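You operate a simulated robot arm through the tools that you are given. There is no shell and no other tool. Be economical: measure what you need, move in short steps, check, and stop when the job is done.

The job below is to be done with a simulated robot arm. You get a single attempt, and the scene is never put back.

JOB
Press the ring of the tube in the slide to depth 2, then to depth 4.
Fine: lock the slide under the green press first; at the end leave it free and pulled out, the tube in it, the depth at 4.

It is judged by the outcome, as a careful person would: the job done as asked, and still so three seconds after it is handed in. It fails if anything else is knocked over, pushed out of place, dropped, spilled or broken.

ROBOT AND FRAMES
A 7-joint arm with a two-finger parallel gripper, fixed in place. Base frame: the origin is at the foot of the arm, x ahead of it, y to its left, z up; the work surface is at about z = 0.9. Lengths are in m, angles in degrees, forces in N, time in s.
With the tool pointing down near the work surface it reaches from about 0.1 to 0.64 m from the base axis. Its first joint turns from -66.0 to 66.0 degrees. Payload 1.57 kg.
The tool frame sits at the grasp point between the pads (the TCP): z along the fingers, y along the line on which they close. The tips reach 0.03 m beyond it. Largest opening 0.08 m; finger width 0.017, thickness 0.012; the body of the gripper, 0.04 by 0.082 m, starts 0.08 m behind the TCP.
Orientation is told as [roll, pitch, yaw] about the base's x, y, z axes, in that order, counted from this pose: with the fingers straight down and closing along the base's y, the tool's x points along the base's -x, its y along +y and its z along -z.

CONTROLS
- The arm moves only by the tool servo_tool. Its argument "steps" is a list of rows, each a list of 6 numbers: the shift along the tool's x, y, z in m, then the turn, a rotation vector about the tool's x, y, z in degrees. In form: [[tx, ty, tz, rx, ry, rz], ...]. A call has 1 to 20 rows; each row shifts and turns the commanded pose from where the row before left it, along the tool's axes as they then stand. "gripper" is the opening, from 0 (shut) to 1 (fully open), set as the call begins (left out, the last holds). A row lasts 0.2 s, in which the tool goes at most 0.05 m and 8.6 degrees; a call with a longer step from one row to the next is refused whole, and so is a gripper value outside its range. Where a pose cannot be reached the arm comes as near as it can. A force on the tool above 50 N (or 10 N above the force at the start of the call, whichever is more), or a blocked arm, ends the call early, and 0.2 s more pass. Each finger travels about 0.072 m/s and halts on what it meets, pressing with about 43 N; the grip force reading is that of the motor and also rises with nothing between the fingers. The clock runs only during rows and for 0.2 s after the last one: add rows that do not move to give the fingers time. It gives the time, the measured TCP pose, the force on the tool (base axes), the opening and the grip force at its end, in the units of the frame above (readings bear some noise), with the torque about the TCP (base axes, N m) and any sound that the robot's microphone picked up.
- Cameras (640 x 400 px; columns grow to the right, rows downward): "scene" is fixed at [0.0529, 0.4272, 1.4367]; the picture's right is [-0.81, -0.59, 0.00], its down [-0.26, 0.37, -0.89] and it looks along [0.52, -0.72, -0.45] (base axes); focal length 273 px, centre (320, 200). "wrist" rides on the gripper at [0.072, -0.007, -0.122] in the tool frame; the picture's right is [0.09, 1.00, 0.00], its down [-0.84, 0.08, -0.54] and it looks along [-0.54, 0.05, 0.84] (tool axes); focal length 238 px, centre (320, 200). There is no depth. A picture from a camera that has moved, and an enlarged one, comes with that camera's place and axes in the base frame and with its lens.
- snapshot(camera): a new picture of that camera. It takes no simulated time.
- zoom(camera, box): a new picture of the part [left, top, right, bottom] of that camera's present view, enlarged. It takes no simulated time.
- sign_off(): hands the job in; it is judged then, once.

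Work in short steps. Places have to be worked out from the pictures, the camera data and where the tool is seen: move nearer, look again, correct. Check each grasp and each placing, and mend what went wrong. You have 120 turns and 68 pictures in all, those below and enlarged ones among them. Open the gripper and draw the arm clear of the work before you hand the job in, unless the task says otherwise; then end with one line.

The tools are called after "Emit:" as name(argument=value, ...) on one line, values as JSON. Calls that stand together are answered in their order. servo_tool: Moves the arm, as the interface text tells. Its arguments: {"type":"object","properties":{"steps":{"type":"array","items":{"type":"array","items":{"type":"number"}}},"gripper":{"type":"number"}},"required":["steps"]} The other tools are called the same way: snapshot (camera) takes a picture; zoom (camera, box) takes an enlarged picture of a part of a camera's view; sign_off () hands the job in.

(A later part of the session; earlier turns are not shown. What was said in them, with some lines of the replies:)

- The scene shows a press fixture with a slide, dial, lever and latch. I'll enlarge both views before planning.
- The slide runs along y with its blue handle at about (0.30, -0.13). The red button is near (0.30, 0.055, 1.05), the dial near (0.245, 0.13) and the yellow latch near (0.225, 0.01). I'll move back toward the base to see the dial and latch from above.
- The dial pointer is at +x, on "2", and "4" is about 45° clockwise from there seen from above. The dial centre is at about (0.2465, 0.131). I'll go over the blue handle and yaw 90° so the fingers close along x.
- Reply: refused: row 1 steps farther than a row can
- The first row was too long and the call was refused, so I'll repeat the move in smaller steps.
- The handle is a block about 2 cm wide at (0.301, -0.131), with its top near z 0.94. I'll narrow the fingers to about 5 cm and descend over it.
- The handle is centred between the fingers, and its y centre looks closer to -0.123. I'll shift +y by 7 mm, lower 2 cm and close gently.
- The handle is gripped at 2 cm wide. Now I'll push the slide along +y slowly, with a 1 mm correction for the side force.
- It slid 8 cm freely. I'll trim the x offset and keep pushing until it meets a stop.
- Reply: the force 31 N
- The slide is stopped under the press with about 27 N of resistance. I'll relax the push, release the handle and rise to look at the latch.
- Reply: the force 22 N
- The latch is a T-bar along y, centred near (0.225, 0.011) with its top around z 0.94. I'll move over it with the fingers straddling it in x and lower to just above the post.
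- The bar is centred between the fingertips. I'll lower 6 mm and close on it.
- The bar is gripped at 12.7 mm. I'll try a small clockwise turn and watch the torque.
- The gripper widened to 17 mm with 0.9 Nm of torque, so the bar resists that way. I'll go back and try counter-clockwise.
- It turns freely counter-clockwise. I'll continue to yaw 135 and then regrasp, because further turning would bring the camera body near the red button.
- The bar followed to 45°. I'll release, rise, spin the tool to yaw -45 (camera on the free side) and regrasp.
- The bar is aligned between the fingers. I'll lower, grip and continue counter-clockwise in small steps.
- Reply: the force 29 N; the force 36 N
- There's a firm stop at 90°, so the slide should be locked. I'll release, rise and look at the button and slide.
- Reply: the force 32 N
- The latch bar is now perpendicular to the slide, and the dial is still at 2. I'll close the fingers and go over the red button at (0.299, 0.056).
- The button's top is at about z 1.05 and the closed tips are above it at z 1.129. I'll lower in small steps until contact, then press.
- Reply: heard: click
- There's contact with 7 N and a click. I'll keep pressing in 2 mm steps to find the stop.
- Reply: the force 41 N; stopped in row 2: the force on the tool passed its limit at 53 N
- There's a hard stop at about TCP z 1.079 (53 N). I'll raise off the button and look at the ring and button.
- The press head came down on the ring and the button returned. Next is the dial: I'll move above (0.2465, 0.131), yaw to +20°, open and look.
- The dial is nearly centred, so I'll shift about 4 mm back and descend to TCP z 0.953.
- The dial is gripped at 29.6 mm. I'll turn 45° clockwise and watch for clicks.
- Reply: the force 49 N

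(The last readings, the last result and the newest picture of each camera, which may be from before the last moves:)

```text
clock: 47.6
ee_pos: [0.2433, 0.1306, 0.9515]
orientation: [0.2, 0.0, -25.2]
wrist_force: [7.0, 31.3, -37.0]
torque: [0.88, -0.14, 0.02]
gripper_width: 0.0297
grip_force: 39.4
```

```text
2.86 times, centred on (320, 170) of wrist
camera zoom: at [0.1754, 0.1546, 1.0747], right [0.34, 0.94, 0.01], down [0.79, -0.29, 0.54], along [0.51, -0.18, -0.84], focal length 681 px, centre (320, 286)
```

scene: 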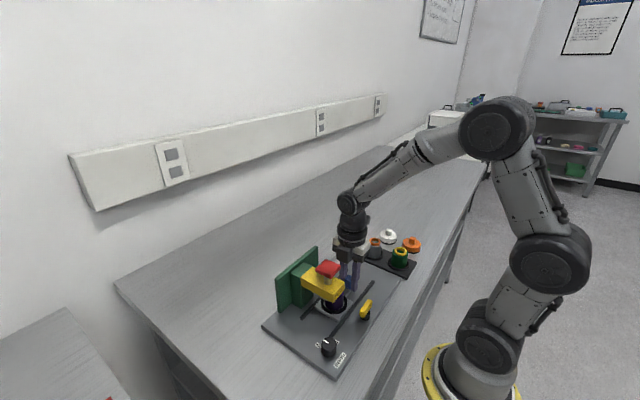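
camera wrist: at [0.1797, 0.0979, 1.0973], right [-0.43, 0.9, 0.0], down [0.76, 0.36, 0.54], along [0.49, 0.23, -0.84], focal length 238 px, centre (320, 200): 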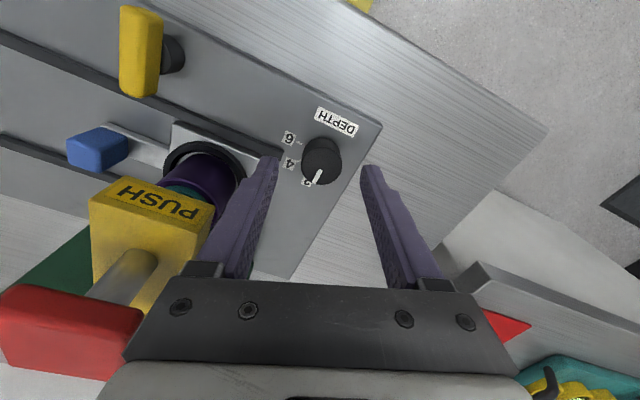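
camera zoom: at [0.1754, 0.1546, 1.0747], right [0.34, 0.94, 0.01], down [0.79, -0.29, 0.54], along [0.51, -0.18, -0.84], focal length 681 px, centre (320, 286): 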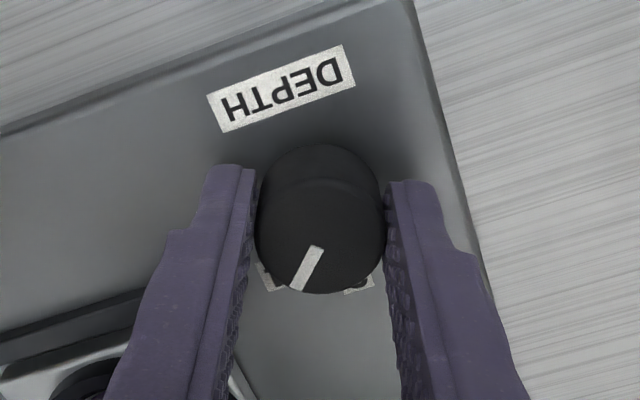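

The dial turned with the tool. I'll release it and rise to read the pointer.

Emit:
servo_tool(steps=[[0, 0, 0, 0, 0, 0], [0, 0, 0, 0, 0, 0], [0, 0, -0.03, 0, 0, 0], [0, 0, -0.04, 0, 0, 0], [0, 0, -0.04, 0, 0, 0], [0, 0, 0, 0, 0, 0]], gripper=0.7)

Emit:
zoom(camera="wrist", box=[260, 60, 380, 180])

```text
clock: 49.0
ee_pos: [0.2429, 0.128, 1.0627]
orientation: [0.1, 0.0, -25.1]
wrist_force: [-0.2, 0.1, 0.9]
torque: [0.02, 0.01, -0.01]
gripper_width: 0.0559
grip_force: 0.0
```

```text
3.33 times, centred on (320, 120) of wrist
camera zoom: at [0.1741, 0.1534, 1.1856], right [0.34, 0.94, 0.0], down [0.79, -0.28, 0.54], along [0.51, -0.18, -0.84], focal length 794 px, centre (320, 467)
```

zoom: 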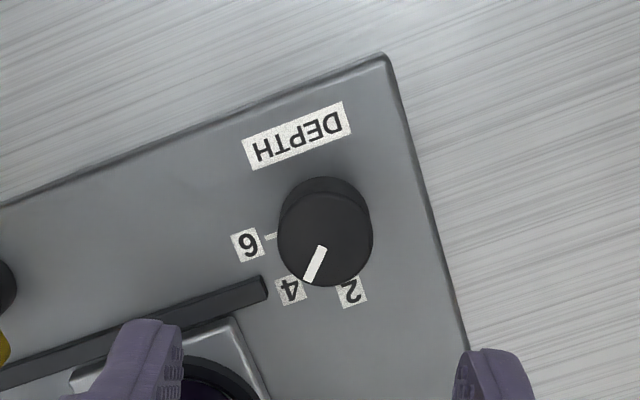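

The pointer now reads about 43–45°, on the "4". I'll rise, restore yaw to 0, close the fingers and return over the button.

Emit:
servo_tool(steps=[[0, 0, -0.045, 0, 0, 0], [0, 0, -0.045, 0, 0, -8.4], [0, 0, 0, 0, 0, -8.4], [0, 0, 0, 0, 0, -8.3], [-0.02, -0.026, 0, 0, 0, 0], [-0.02, -0.026, 0, 0, 0, 0], [-0.016, -0.0205, 0, 0, 0, 0], [0, 0, 0.03, 0, 0, 0], [0, 0, 0.025, 0, 0, 0], [0, 0, 0, 0, 0, 0]], gripper=0)

Emit:
zoom(camera="scene", box=[270, 240, 390, 360])

```text
clock: 51.2
ee_pos: [0.2995, 0.0567, 1.0973]
orientation: [0.0, -0.1, 0.1]
wrist_force: [0.0, 0.4, 0.1]
torque: [-0.07, -0.03, -0.03]
gripper_width: 0.0
grip_force: 21.2
```

```text
3.33 times, centred on (330, 300) of scene
camera zoom: at [0.0529, 0.4272, 1.4367], right [-0.81, -0.59, 0.0], down [-0.26, 0.37, -0.89], along [0.52, -0.72, -0.45], focal length 911 px, centre (287, -133)
```

zoom: 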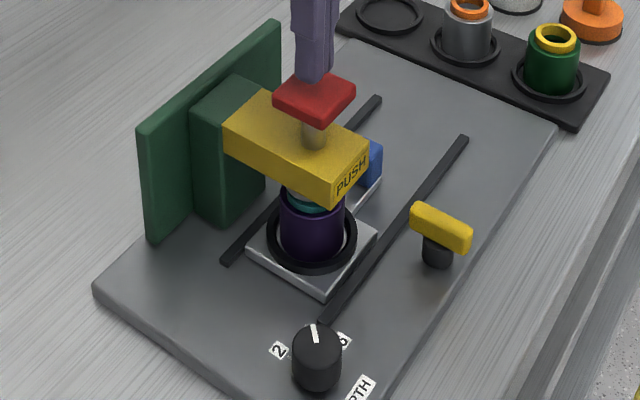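

Ready above the button. I'll press in 3 mm steps down to around the earlier stop, then smaller.

Emit:
servo_tool(steps=[[0, 0, 0.004, 0, 0, 0], [0, 0, 0.004, 0, 0, 0], [0, 0, 0.003, 0, 0, 0], [0, 0, 0.003, 0, 0, 0], [0, 0, 0.002, 0, 0, 0], [0, 0, 0.002, 0, 0, 0], [0, 0, 0, 0, 0, 0]])

Emit:
servo_tool(steps=[[0, 0, 0.001, 0, 0, 0], [0, 0, 0.001, 0, 0, 0], [0, 0, 0.001, 0, 0, 0], [0, 0, 0, 0, 0, 0]])

```text
clock: 52.8
ee_pos: [0.2987, 0.0557, 1.0802]
orientation: [0.2, 0.0, 0.1]
wrist_force: [-0.5, -0.1, 3.6]
torque: [-0.06, 0.03, 0.01]
gripper_width: 0.0
grip_force: 21.3
heard: click
```

```text
clock: 53.8
ee_pos: [0.2983, 0.0565, 1.0778]
orientation: [0.1, -0.3, 0.1]
wrist_force: [-5.7, -5.2, 24.0]
torque: [-0.25, 0.36, 0.01]
gripper_width: 0.0
grip_force: 21.2
```

Emit:
servo_tool(steps=[[0, 0, 0.001, 0, 0, 0], [0, 0, 0.001, 0, 0, 0], [0, 0, 0.001, 0, 0, 0], [0, 0, 0, 0, 0, 0]])

Emit:
servo_tool(steps=[[0, 0, -0.01, 0, 0, 0], [0, 0, -0.03, 0, 0, 0], [0, 0, -0.04, 0, 0, 0], [0, 0, 0, 0, 0, 0]])

Emit:
zoom(camera="scene", box=[290, 250, 370, 330])

```text
clock: 54.5
ee_pos: [0.2995, 0.0565, 1.078]
orientation: [0.2, -0.4, 0.1]
wrist_force: [-3.7, -0.6, 5.7]
torque: [-0.07, 0.12, -0.06]
gripper_width: 0.0001
grip_force: 21.8
stopped in row 3: the force on the tool passed its limit at 52 N (the readings are from after the stop); the commanded pose is now the measured one
```

```text
clock: 55.5
ee_pos: [0.2988, 0.0563, 1.1571]
orientation: [0.2, -0.5, 0.2]
wrist_force: [-0.8, 1.3, 0.3]
torque: [-0.01, -0.02, 0.03]
gripper_width: 0.0
grip_force: 21.7
```

```text
5.00 times, centred on (330, 290) of scene
camera zoom: at [0.0529, 0.4272, 1.4367], right [-0.81, -0.59, 0.0], down [-0.26, 0.37, -0.89], along [0.52, -0.72, -0.45], focal length 1367 px, centre (270, -250)
```

zoom: 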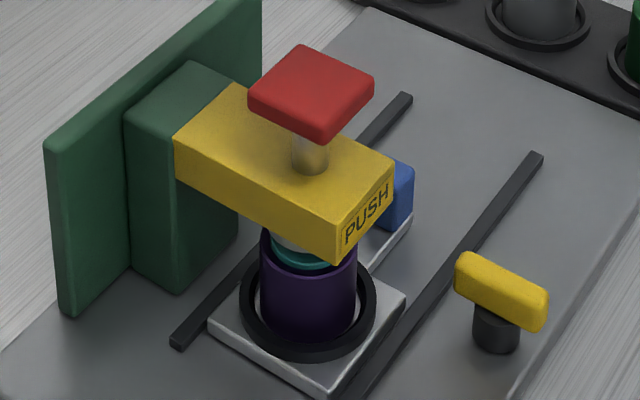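

The second press clicked and went deeper. Now I'll unlock: back over the latch with the fingers closing along y.

Emit:
servo_tool(steps=[[0.025, -0.015, 0, 0, 0, 0], [0.025, -0.015, 0, 0, 0.5, 0], [0.0243, -0.0153, 0, 0, 0, 0], [0, 0, 0.04, 0, 0, 0], [0, 0, 0.04, 0, 0, 0], [0, 0, 0.04, 0, 0, 0], [0, 0, 0.04, 0, 0, 0], [0, 0, 0.018, 0, 0, 0], [0, 0, 0, 0, 0, 0]], gripper=0.5)

Emit:
snapshot(camera="wrist")

```text
clock: 57.5
ee_pos: [0.2267, 0.0101, 0.9802]
orientation: [0.3, 0.0, 0.0]
wrist_force: [-0.4, -0.4, 0.3]
torque: [0.03, 0.0, 0.0]
gripper_width: 0.04
grip_force: 0.1
```

```text
26 pictures are left
camera wrist: at [0.1535, 0.0029, 1.102], right [-0.09, 1.0, 0.0], down [0.84, 0.08, 0.54], along [0.54, 0.05, -0.84], focal length 238 px, centre (320, 200)
```

wrist: 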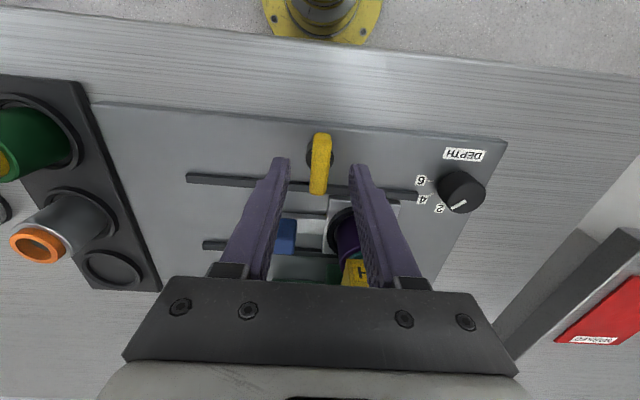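

The bar is centred between the fingers. I'll lower, grip and turn it clockwise.

Emit:
servo_tool(steps=[[0, 0.001, 0.01, 0, 0, 0], [0, 0, 0.0055, 0, 0, 0], [0, 0, 0, 0, 0, 0]])

Emit:
servo_tool(steps=[[0, 0, 0, 0, 0, 0], [0, 0, 0, 0, 0, 0], [0, 0, 0, 0, 0, 0]], gripper=0.05)

Emit:
servo_tool(steps=[[0, 0, 0, 0, 0, 5], [0, 0, 0, 0, 0, 5], [0, 0, 0, 0, 0, 5], [0, 0, 0, 0, 0, 5], [0, 0, 0, 0, 0, 5], [0, 0, 0, 0, 0, 5], [0, 0, 0, 0, 0, 5], [0, 0, 0, 0, 0, 5], [0, 0, 0, 0, 0, 5], [0, 0, 0, 0, 0, 0]])

Emit:
snapshot(camera="wrist")

```text
clock: 58.3
ee_pos: [0.2261, 0.012, 0.9634]
orientation: [0.2, 0.0, 0.1]
wrist_force: [0.0, 0.5, 0.1]
torque: [0.0, 0.01, 0.0]
gripper_width: 0.0398
grip_force: 0.1
```

```text
clock: 59.1
ee_pos: [0.2257, 0.0113, 0.9629]
orientation: [0.2, 0.0, 0.2]
wrist_force: [0.3, -14.6, -2.8]
torque: [-0.38, -0.06, -0.03]
gripper_width: 0.0164
grip_force: 8.0
```

```text
clock: 61.3
ee_pos: [0.2234, 0.0129, 0.9621]
orientation: [0.1, 0.1, -45.0]
wrist_force: [-3.7, -9.6, -0.7]
torque: [-0.24, 0.14, -0.02]
gripper_width: 0.0132
grip_force: 5.2
```

```text
25 pictures are left
camera wrist: at [0.1685, 0.0581, 1.0856], right [0.64, 0.77, 0.0], down [0.65, -0.54, 0.54], along [0.42, -0.34, -0.84], focal length 238 px, centre (320, 200)
```

wrist: 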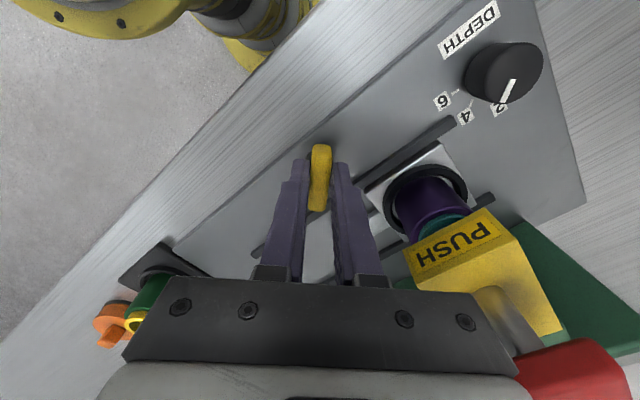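

The bar is turning with the tool, and the dial still reads 4. I'll continue the last 45°.

Emit:
servo_tool(steps=[[0, 0, 0, 0, 0, 5], [0, 0, 0, 0, 0, 5], [0, 0, 0, 0, 0, 5], [0, 0, 0, 0, 0, 5], [0, 0, 0, 0, 0, 5], [0, 0, 0, 0, 0, 5], [0, 0, 0, 0, 0, 5], [0, 0, 0, 0, 0, 5], [0, 0, 0, 0, 0, 5], [0, 0, 0, 0, 0, 0]])

Emit:
snapshot(camera="wrist")

```text
clock: 63.5
ee_pos: [0.2256, 0.0122, 0.9637]
orientation: [0.2, 0.2, -90.1]
wrist_force: [19.3, 4.6, -24.6]
torque: [0.38, 0.13, 0.06]
gripper_width: 0.0129
grip_force: 30.1
```

```text
24 pictures are left
camera wrist: at [0.2184, 0.0846, 1.0865], right [1.0, 0.09, 0.01], down [0.07, -0.84, 0.54], along [0.05, -0.54, -0.84], focal length 238 px, centre (320, 200)
```

wrist: 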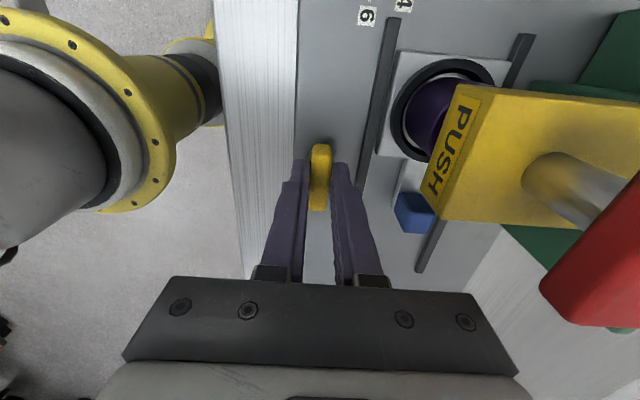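

The bar is back parallel to the slide. I'll give it a 2° nudge to seat it, release, rise and spin to yaw +90 away from the press.

Emit:
servo_tool(steps=[[0, 0, 0, 0, 0, 2], [0, 0, 0, 0, 0, 0], [0, 0, 0, 0, 0, -2], [0, 0, 0, 0, 0, 0]])

Emit:
servo_tool(steps=[[0, 0, 0, 0, 0, 0], [0, 0, 0, 0, 0, 0], [0, 0, -0.03, 0, 0, 0], [0, 0, -0.04, 0, 0, 0], [0, 0, -0.04, 0, 0, 0], [-0.03, 0, -0.02, 0, 0, 0], [-0.03, 0, 0, 0, 0, 0], [-0.03, 0, 0, 0, 0, 0], [0, 0, 0, 0, 0, -8.5], [0, 0, 0, 0, 0, -8.5], [0, 0, 0, 0, 0, -8.5], [0, 0, 0, 0, 0, -8.5], [0, 0, 0, 0, 0, -8.5], [0, 0, 0, 0, 0, -8.5], [0, 0, 0, 0, 0, -8.5], [0, 0, 0, 0, 0, -8.5], [0, 0, 0, 0, 0, -8.5], [0, 0, 0, 0, 0, -8.5], [0, 0, 0, 0, 0, -5]], gripper=0.5)

Emit:
servo_tool(steps=[[0, 0, 0, 0, 0, -8.5], [0, 0, 0, 0, 0, -8.5], [0, 0, 0, 0, 0, -8.5], [0, 0, 0, 0, 0, -8.5], [0, 0, 0, 0, 0, -8.5], [0, 0, 0, 0, 0, -8.5], [0, 0, 0, 0, 0, -8.5], [0, 0, 0, 0, 0, -8.5], [0, 0, 0, 0, 0, -8.5], [0, 0, 0, 0, 0, -8.5], [0, 0, 0, 0, 0, -5], [0, 0, 0, 0, 0, 0]])

Emit:
snapshot(camera="wrist")

```text
clock: 64.5
ee_pos: [0.2244, 0.0113, 0.9629]
orientation: [0.3, 0.3, -90.0]
wrist_force: [15.1, 12.0, -8.8]
torque: [0.2, 0.11, 0.05]
gripper_width: 0.0125
grip_force: 29.3
```

```text
clock: 68.5
ee_pos: [0.2248, -0.0787, 1.0923]
orientation: [0.3, 0.0, 0.3]
wrist_force: [-0.7, -0.4, 0.1]
torque: [0.04, -0.01, 0.02]
gripper_width: 0.0401
grip_force: 0.0
```

```text
clock: 71.1
ee_pos: [0.224, -0.0783, 1.093]
orientation: [0.1, -0.2, 90.2]
wrist_force: [0.6, -0.6, -0.1]
torque: [-0.03, 0.03, 0.02]
gripper_width: 0.0398
grip_force: 0.1
```

```text
23 pictures are left
camera wrist: at [0.2311, -0.1505, 1.2152], right [-1.0, -0.1, 0.0], down [-0.08, 0.83, 0.54], along [-0.05, 0.54, -0.84], focal length 238 px, centre (320, 200)
```

wrist: 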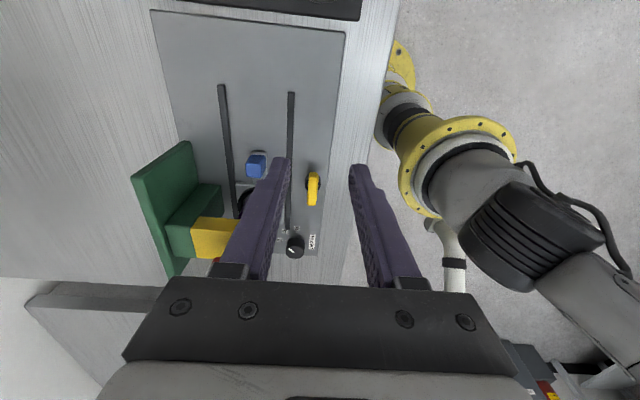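

The latch is at its original orientation. I'll go over the handle at (0.300, -0.014) and descend to the earlier grip height.

Emit:
servo_tool(steps=[[-0.015, -0.038, 0, 0, 0, 0], [-0.015, -0.038, 0, 0, 0, 0], [-0.034, 0, 0, 0, 0, 0], [0, 0, 0.04, 0, 0, 0], [0, 0, 0.04, 0, 0, 0], [0, 0, 0.04, 0, 0, 0], [0, 0, 0.012, 0, 0, 0], [0, 0, 0.012, 0, 0, 0], [0, 0, 0, 0, 0, 0]], gripper=0.65)

Emit:
snapshot(camera="wrist")

```text
clock: 73.1
ee_pos: [0.3013, -0.0139, 0.9489]
orientation: [-0.3, -0.2, 90.0]
wrist_force: [-2.7, 1.8, 25.1]
torque: [0.03, 1.01, -0.05]
gripper_width: 0.054
grip_force: 0.9
```

```text
22 pictures are left
camera wrist: at [0.3071, -0.0861, 1.0722], right [-1.0, -0.09, -0.01], down [-0.08, 0.83, 0.54], along [-0.05, 0.54, -0.84], focal length 238 px, centre (320, 200)
```

wrist: 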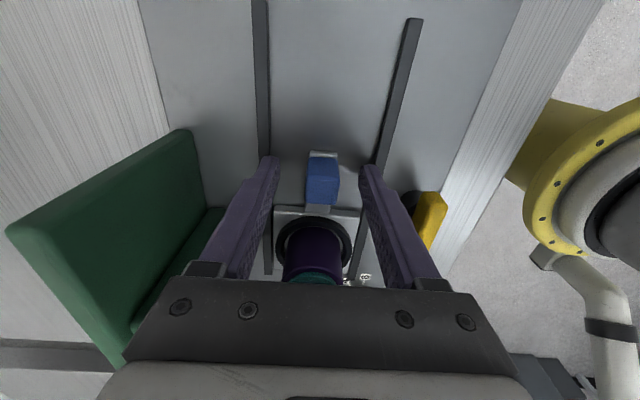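

A fingertip is resting on a guide rail (25 N). I'll lift 6 mm, narrow the fingers to fit between the rails and lower back 4 mm.

Emit:
servo_tool(steps=[[0, 0, -0.006, 0, 0, 0], [0, 0, 0, 0, 0, 0]])

Emit:
servo_tool(steps=[[0, 0, 0, 0, 0, 0], [0, 0, 0, 0, 0, 0], [0, 0, 0.004, 0, 0, 0], [0, 0, 0, 0, 0, 0]], gripper=0.45)

Emit:
servo_tool(steps=[[0, 0, 0, 0, 0, 0], [0, 0, 0, 0, 0, 0], [0, 0, 0, 0, 0, 0]], gripper=0.1)

```text
clock: 73.7
ee_pos: [0.3004, -0.014, 0.954]
orientation: [0.1, -0.2, 90.0]
wrist_force: [0.1, 0.4, -0.4]
torque: [0.01, 0.02, 0.01]
gripper_width: 0.0523
grip_force: 0.0
```

```text
clock: 74.7
ee_pos: [0.3004, -0.0144, 0.9506]
orientation: [-0.1, -0.2, 90.1]
wrist_force: [0.0, 0.2, -0.3]
torque: [0.02, 0.02, 0.02]
gripper_width: 0.036
grip_force: 0.1
```

```text
clock: 75.5
ee_pos: [0.3001, -0.0143, 0.9503]
orientation: [-0.1, -0.2, 90.2]
wrist_force: [-0.6, 1.2, -0.5]
torque: [-0.11, -0.1, -0.16]
gripper_width: 0.0199
grip_force: 33.8
```

The handle is gripped cleanly. I'll pull the slide back along -y slowly.

Emit:
servo_tool(steps=[[0.002, 0, 0, 0, 0, 0], [0.004, 0, 0, 0, 0, 0], [0.006, 0, 0, 0, 0, 0], [0.008, 0, 0, 0, 0, 0], [0.008, 0, 0, 0, 0, 0], [0.008, 0, 0, 0, 0, 0], [0.008, 0, 0, 0, 0, 0], [0.008, 0, 0, 0, 0, 0], [0.008, 0, 0, 0, 0, 0], [0.008, 0, 0, 0, 0, 0], [0.008, 0, 0, 0, 0, 0], [0.008, 0, 0, 0, 0, 0], [0.007, 0, 0, 0, 0, 0], [0.006, 0, 0, 0, 0, 0], [0.004, 0, 0, 0, 0, 0], [0.003, 0, 0, 0, 0, 0], [0.002, 0, 0, 0, 0, 0], [0, 0, 0, 0, 0, 0]])

Emit:
zoom(camera="scene", box=[270, 220, 430, 380])

```text
clock: 79.3
ee_pos: [0.3006, -0.12, 0.952]
orientation: [0.0, -0.1, 90.1]
wrist_force: [-11.5, -1.6, 12.2]
torque: [0.51, 0.5, -0.22]
gripper_width: 0.02
grip_force: 33.4
```

```text
2.50 times, centred on (350, 300) of scene
camera zoom: at [0.0525, 0.4272, 1.4368], right [-0.81, -0.59, 0.0], down [-0.26, 0.37, -0.89], along [0.52, -0.72, -0.45], focal length 683 px, centre (245, -50)
```

zoom: 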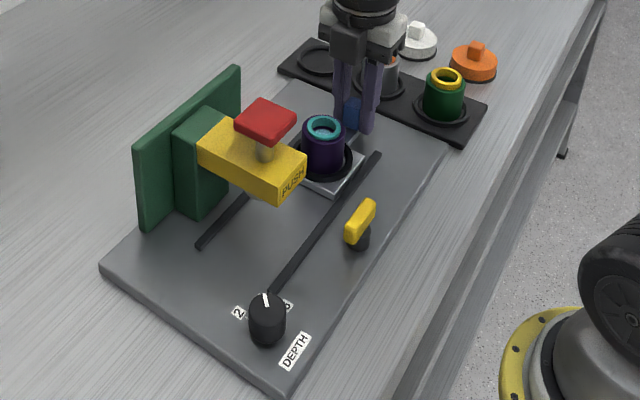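

The slide is free and nearly fully out. I'll pull the last few millimetres to its end.

Emit:
servo_tool(steps=[[0.002, 0, 0, 0, 0, 0], [0.002, 0, 0, 0, 0, 0], [0.002, 0, 0, 0, 0, 0], [0, 0, 0, 0, 0, 0]])

```text
clock: 80.3
ee_pos: [0.3012, -0.1231, 0.95]
orientation: [0.1, -0.3, 90.1]
wrist_force: [-7.5, 17.0, 10.6]
torque: [-0.25, -0.09, -0.13]
gripper_width: 0.0199
grip_force: 33.3
```

There's 17 N at y = -0.123, so this is the end stop, the same place it started. I'll relax, open, rise clear and inspect.

Emit:
servo_tool(steps=[[-0.0015, 0, 0, 0, 0, 0], [0, 0, 0, 0, 0, 0]])

Emit:
servo_tool(steps=[[0, 0, 0, 0, 0, 0], [0, 0, 0, 0, 0, 0], [0, 0, -0.02, 0, 0, 0], [0, 0, -0.04, 0, 0, 0], [0, 0, -0.04, 0, 0, 0], [0, 0, -0.04, 0, 0, 0], [0, 0, -0.04, 0, 0, 0], [0, 0, -0.04, 0, 0, 0], [0, 0, 0, 0, 0, 0]], gripper=0.6)

Emit:
zoom(camera="scene", box=[270, 220, 430, 380])

Emit:
zoom(camera="scene", box=[320, 240, 400, 290])

Emit:
snapshot(camera="wrist")

```text
clock: 80.9
ee_pos: [0.2988, -0.1235, 0.952]
orientation: [0.1, -0.1, 90.1]
wrist_force: [-6.4, 8.8, 10.9]
torque: [1.1, 0.34, -0.25]
gripper_width: 0.0199
grip_force: 33.5
```

```text
clock: 82.9
ee_pos: [0.3011, -0.1238, 1.1719]
orientation: [0.1, -0.1, 90.1]
wrist_force: [1.2, 0.4, 0.8]
torque: [0.02, -0.01, -0.02]
gripper_width: 0.0479
grip_force: 0.0
```

```text
2.50 times, centred on (350, 300) of scene
camera zoom: at [0.0529, 0.4272, 1.4367], right [-0.81, -0.59, 0.0], down [-0.26, 0.37, -0.89], along [0.52, -0.72, -0.45], focal length 683 px, centre (245, -50)
```

zoom: 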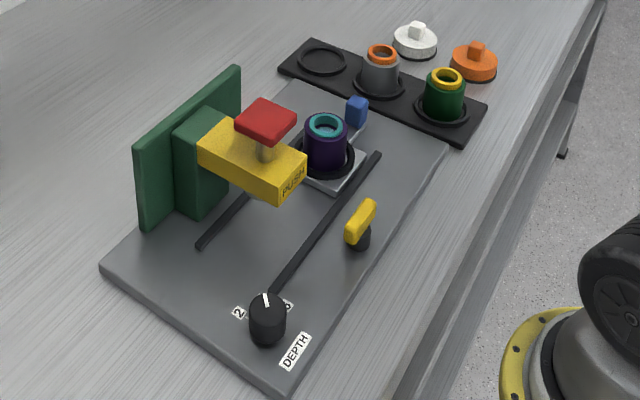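

```text
8.00 times, centred on (360, 265) of scene
camera zoom: at [0.0529, 0.4272, 1.4367], right [-0.81, -0.59, 0.0], down [-0.26, 0.37, -0.89], along [0.52, -0.72, -0.45], focal length 2187 px, centre (0, -320)
```

zoom: 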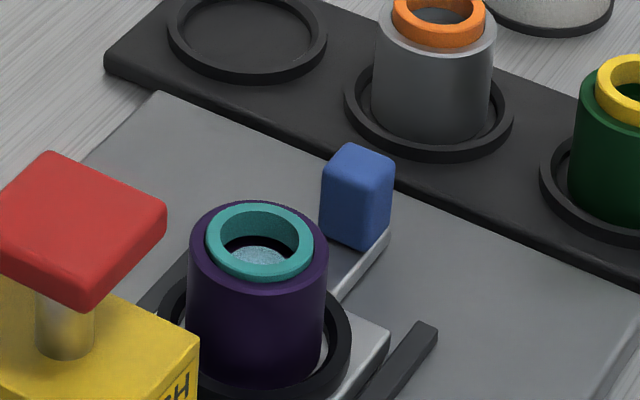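

```text
18 pictures are left
camera wrist: at [0.3073, -0.1957, 1.294], right [-1.0, -0.09, 0.0], down [-0.08, 0.83, 0.55], along [-0.05, 0.54, -0.84], focal length 238 px, centre (320, 200)
```

wrist: 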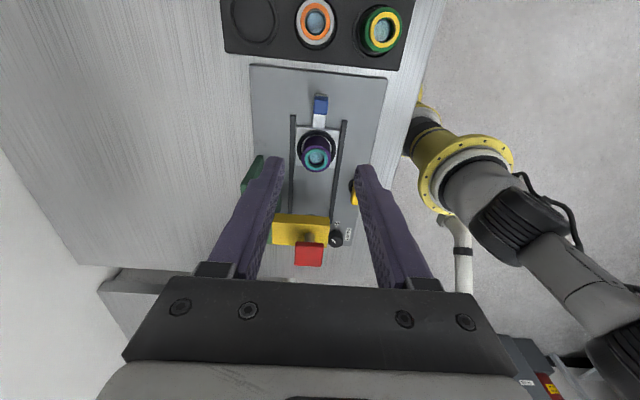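

The ring has sunk about 4 mm from where it started. The slide is pulled out with the tube in it, the latch is free, the dial is at 4 and the arm is clear, so I'm handing the job in.

Emit:
sign_off()

```text
The job is handed in.
```

The ring was pressed at depth 2 and then at depth 4 with the slide locked. The slide is now unlocked and pulled out with the tube in it, and the dial is at 4.
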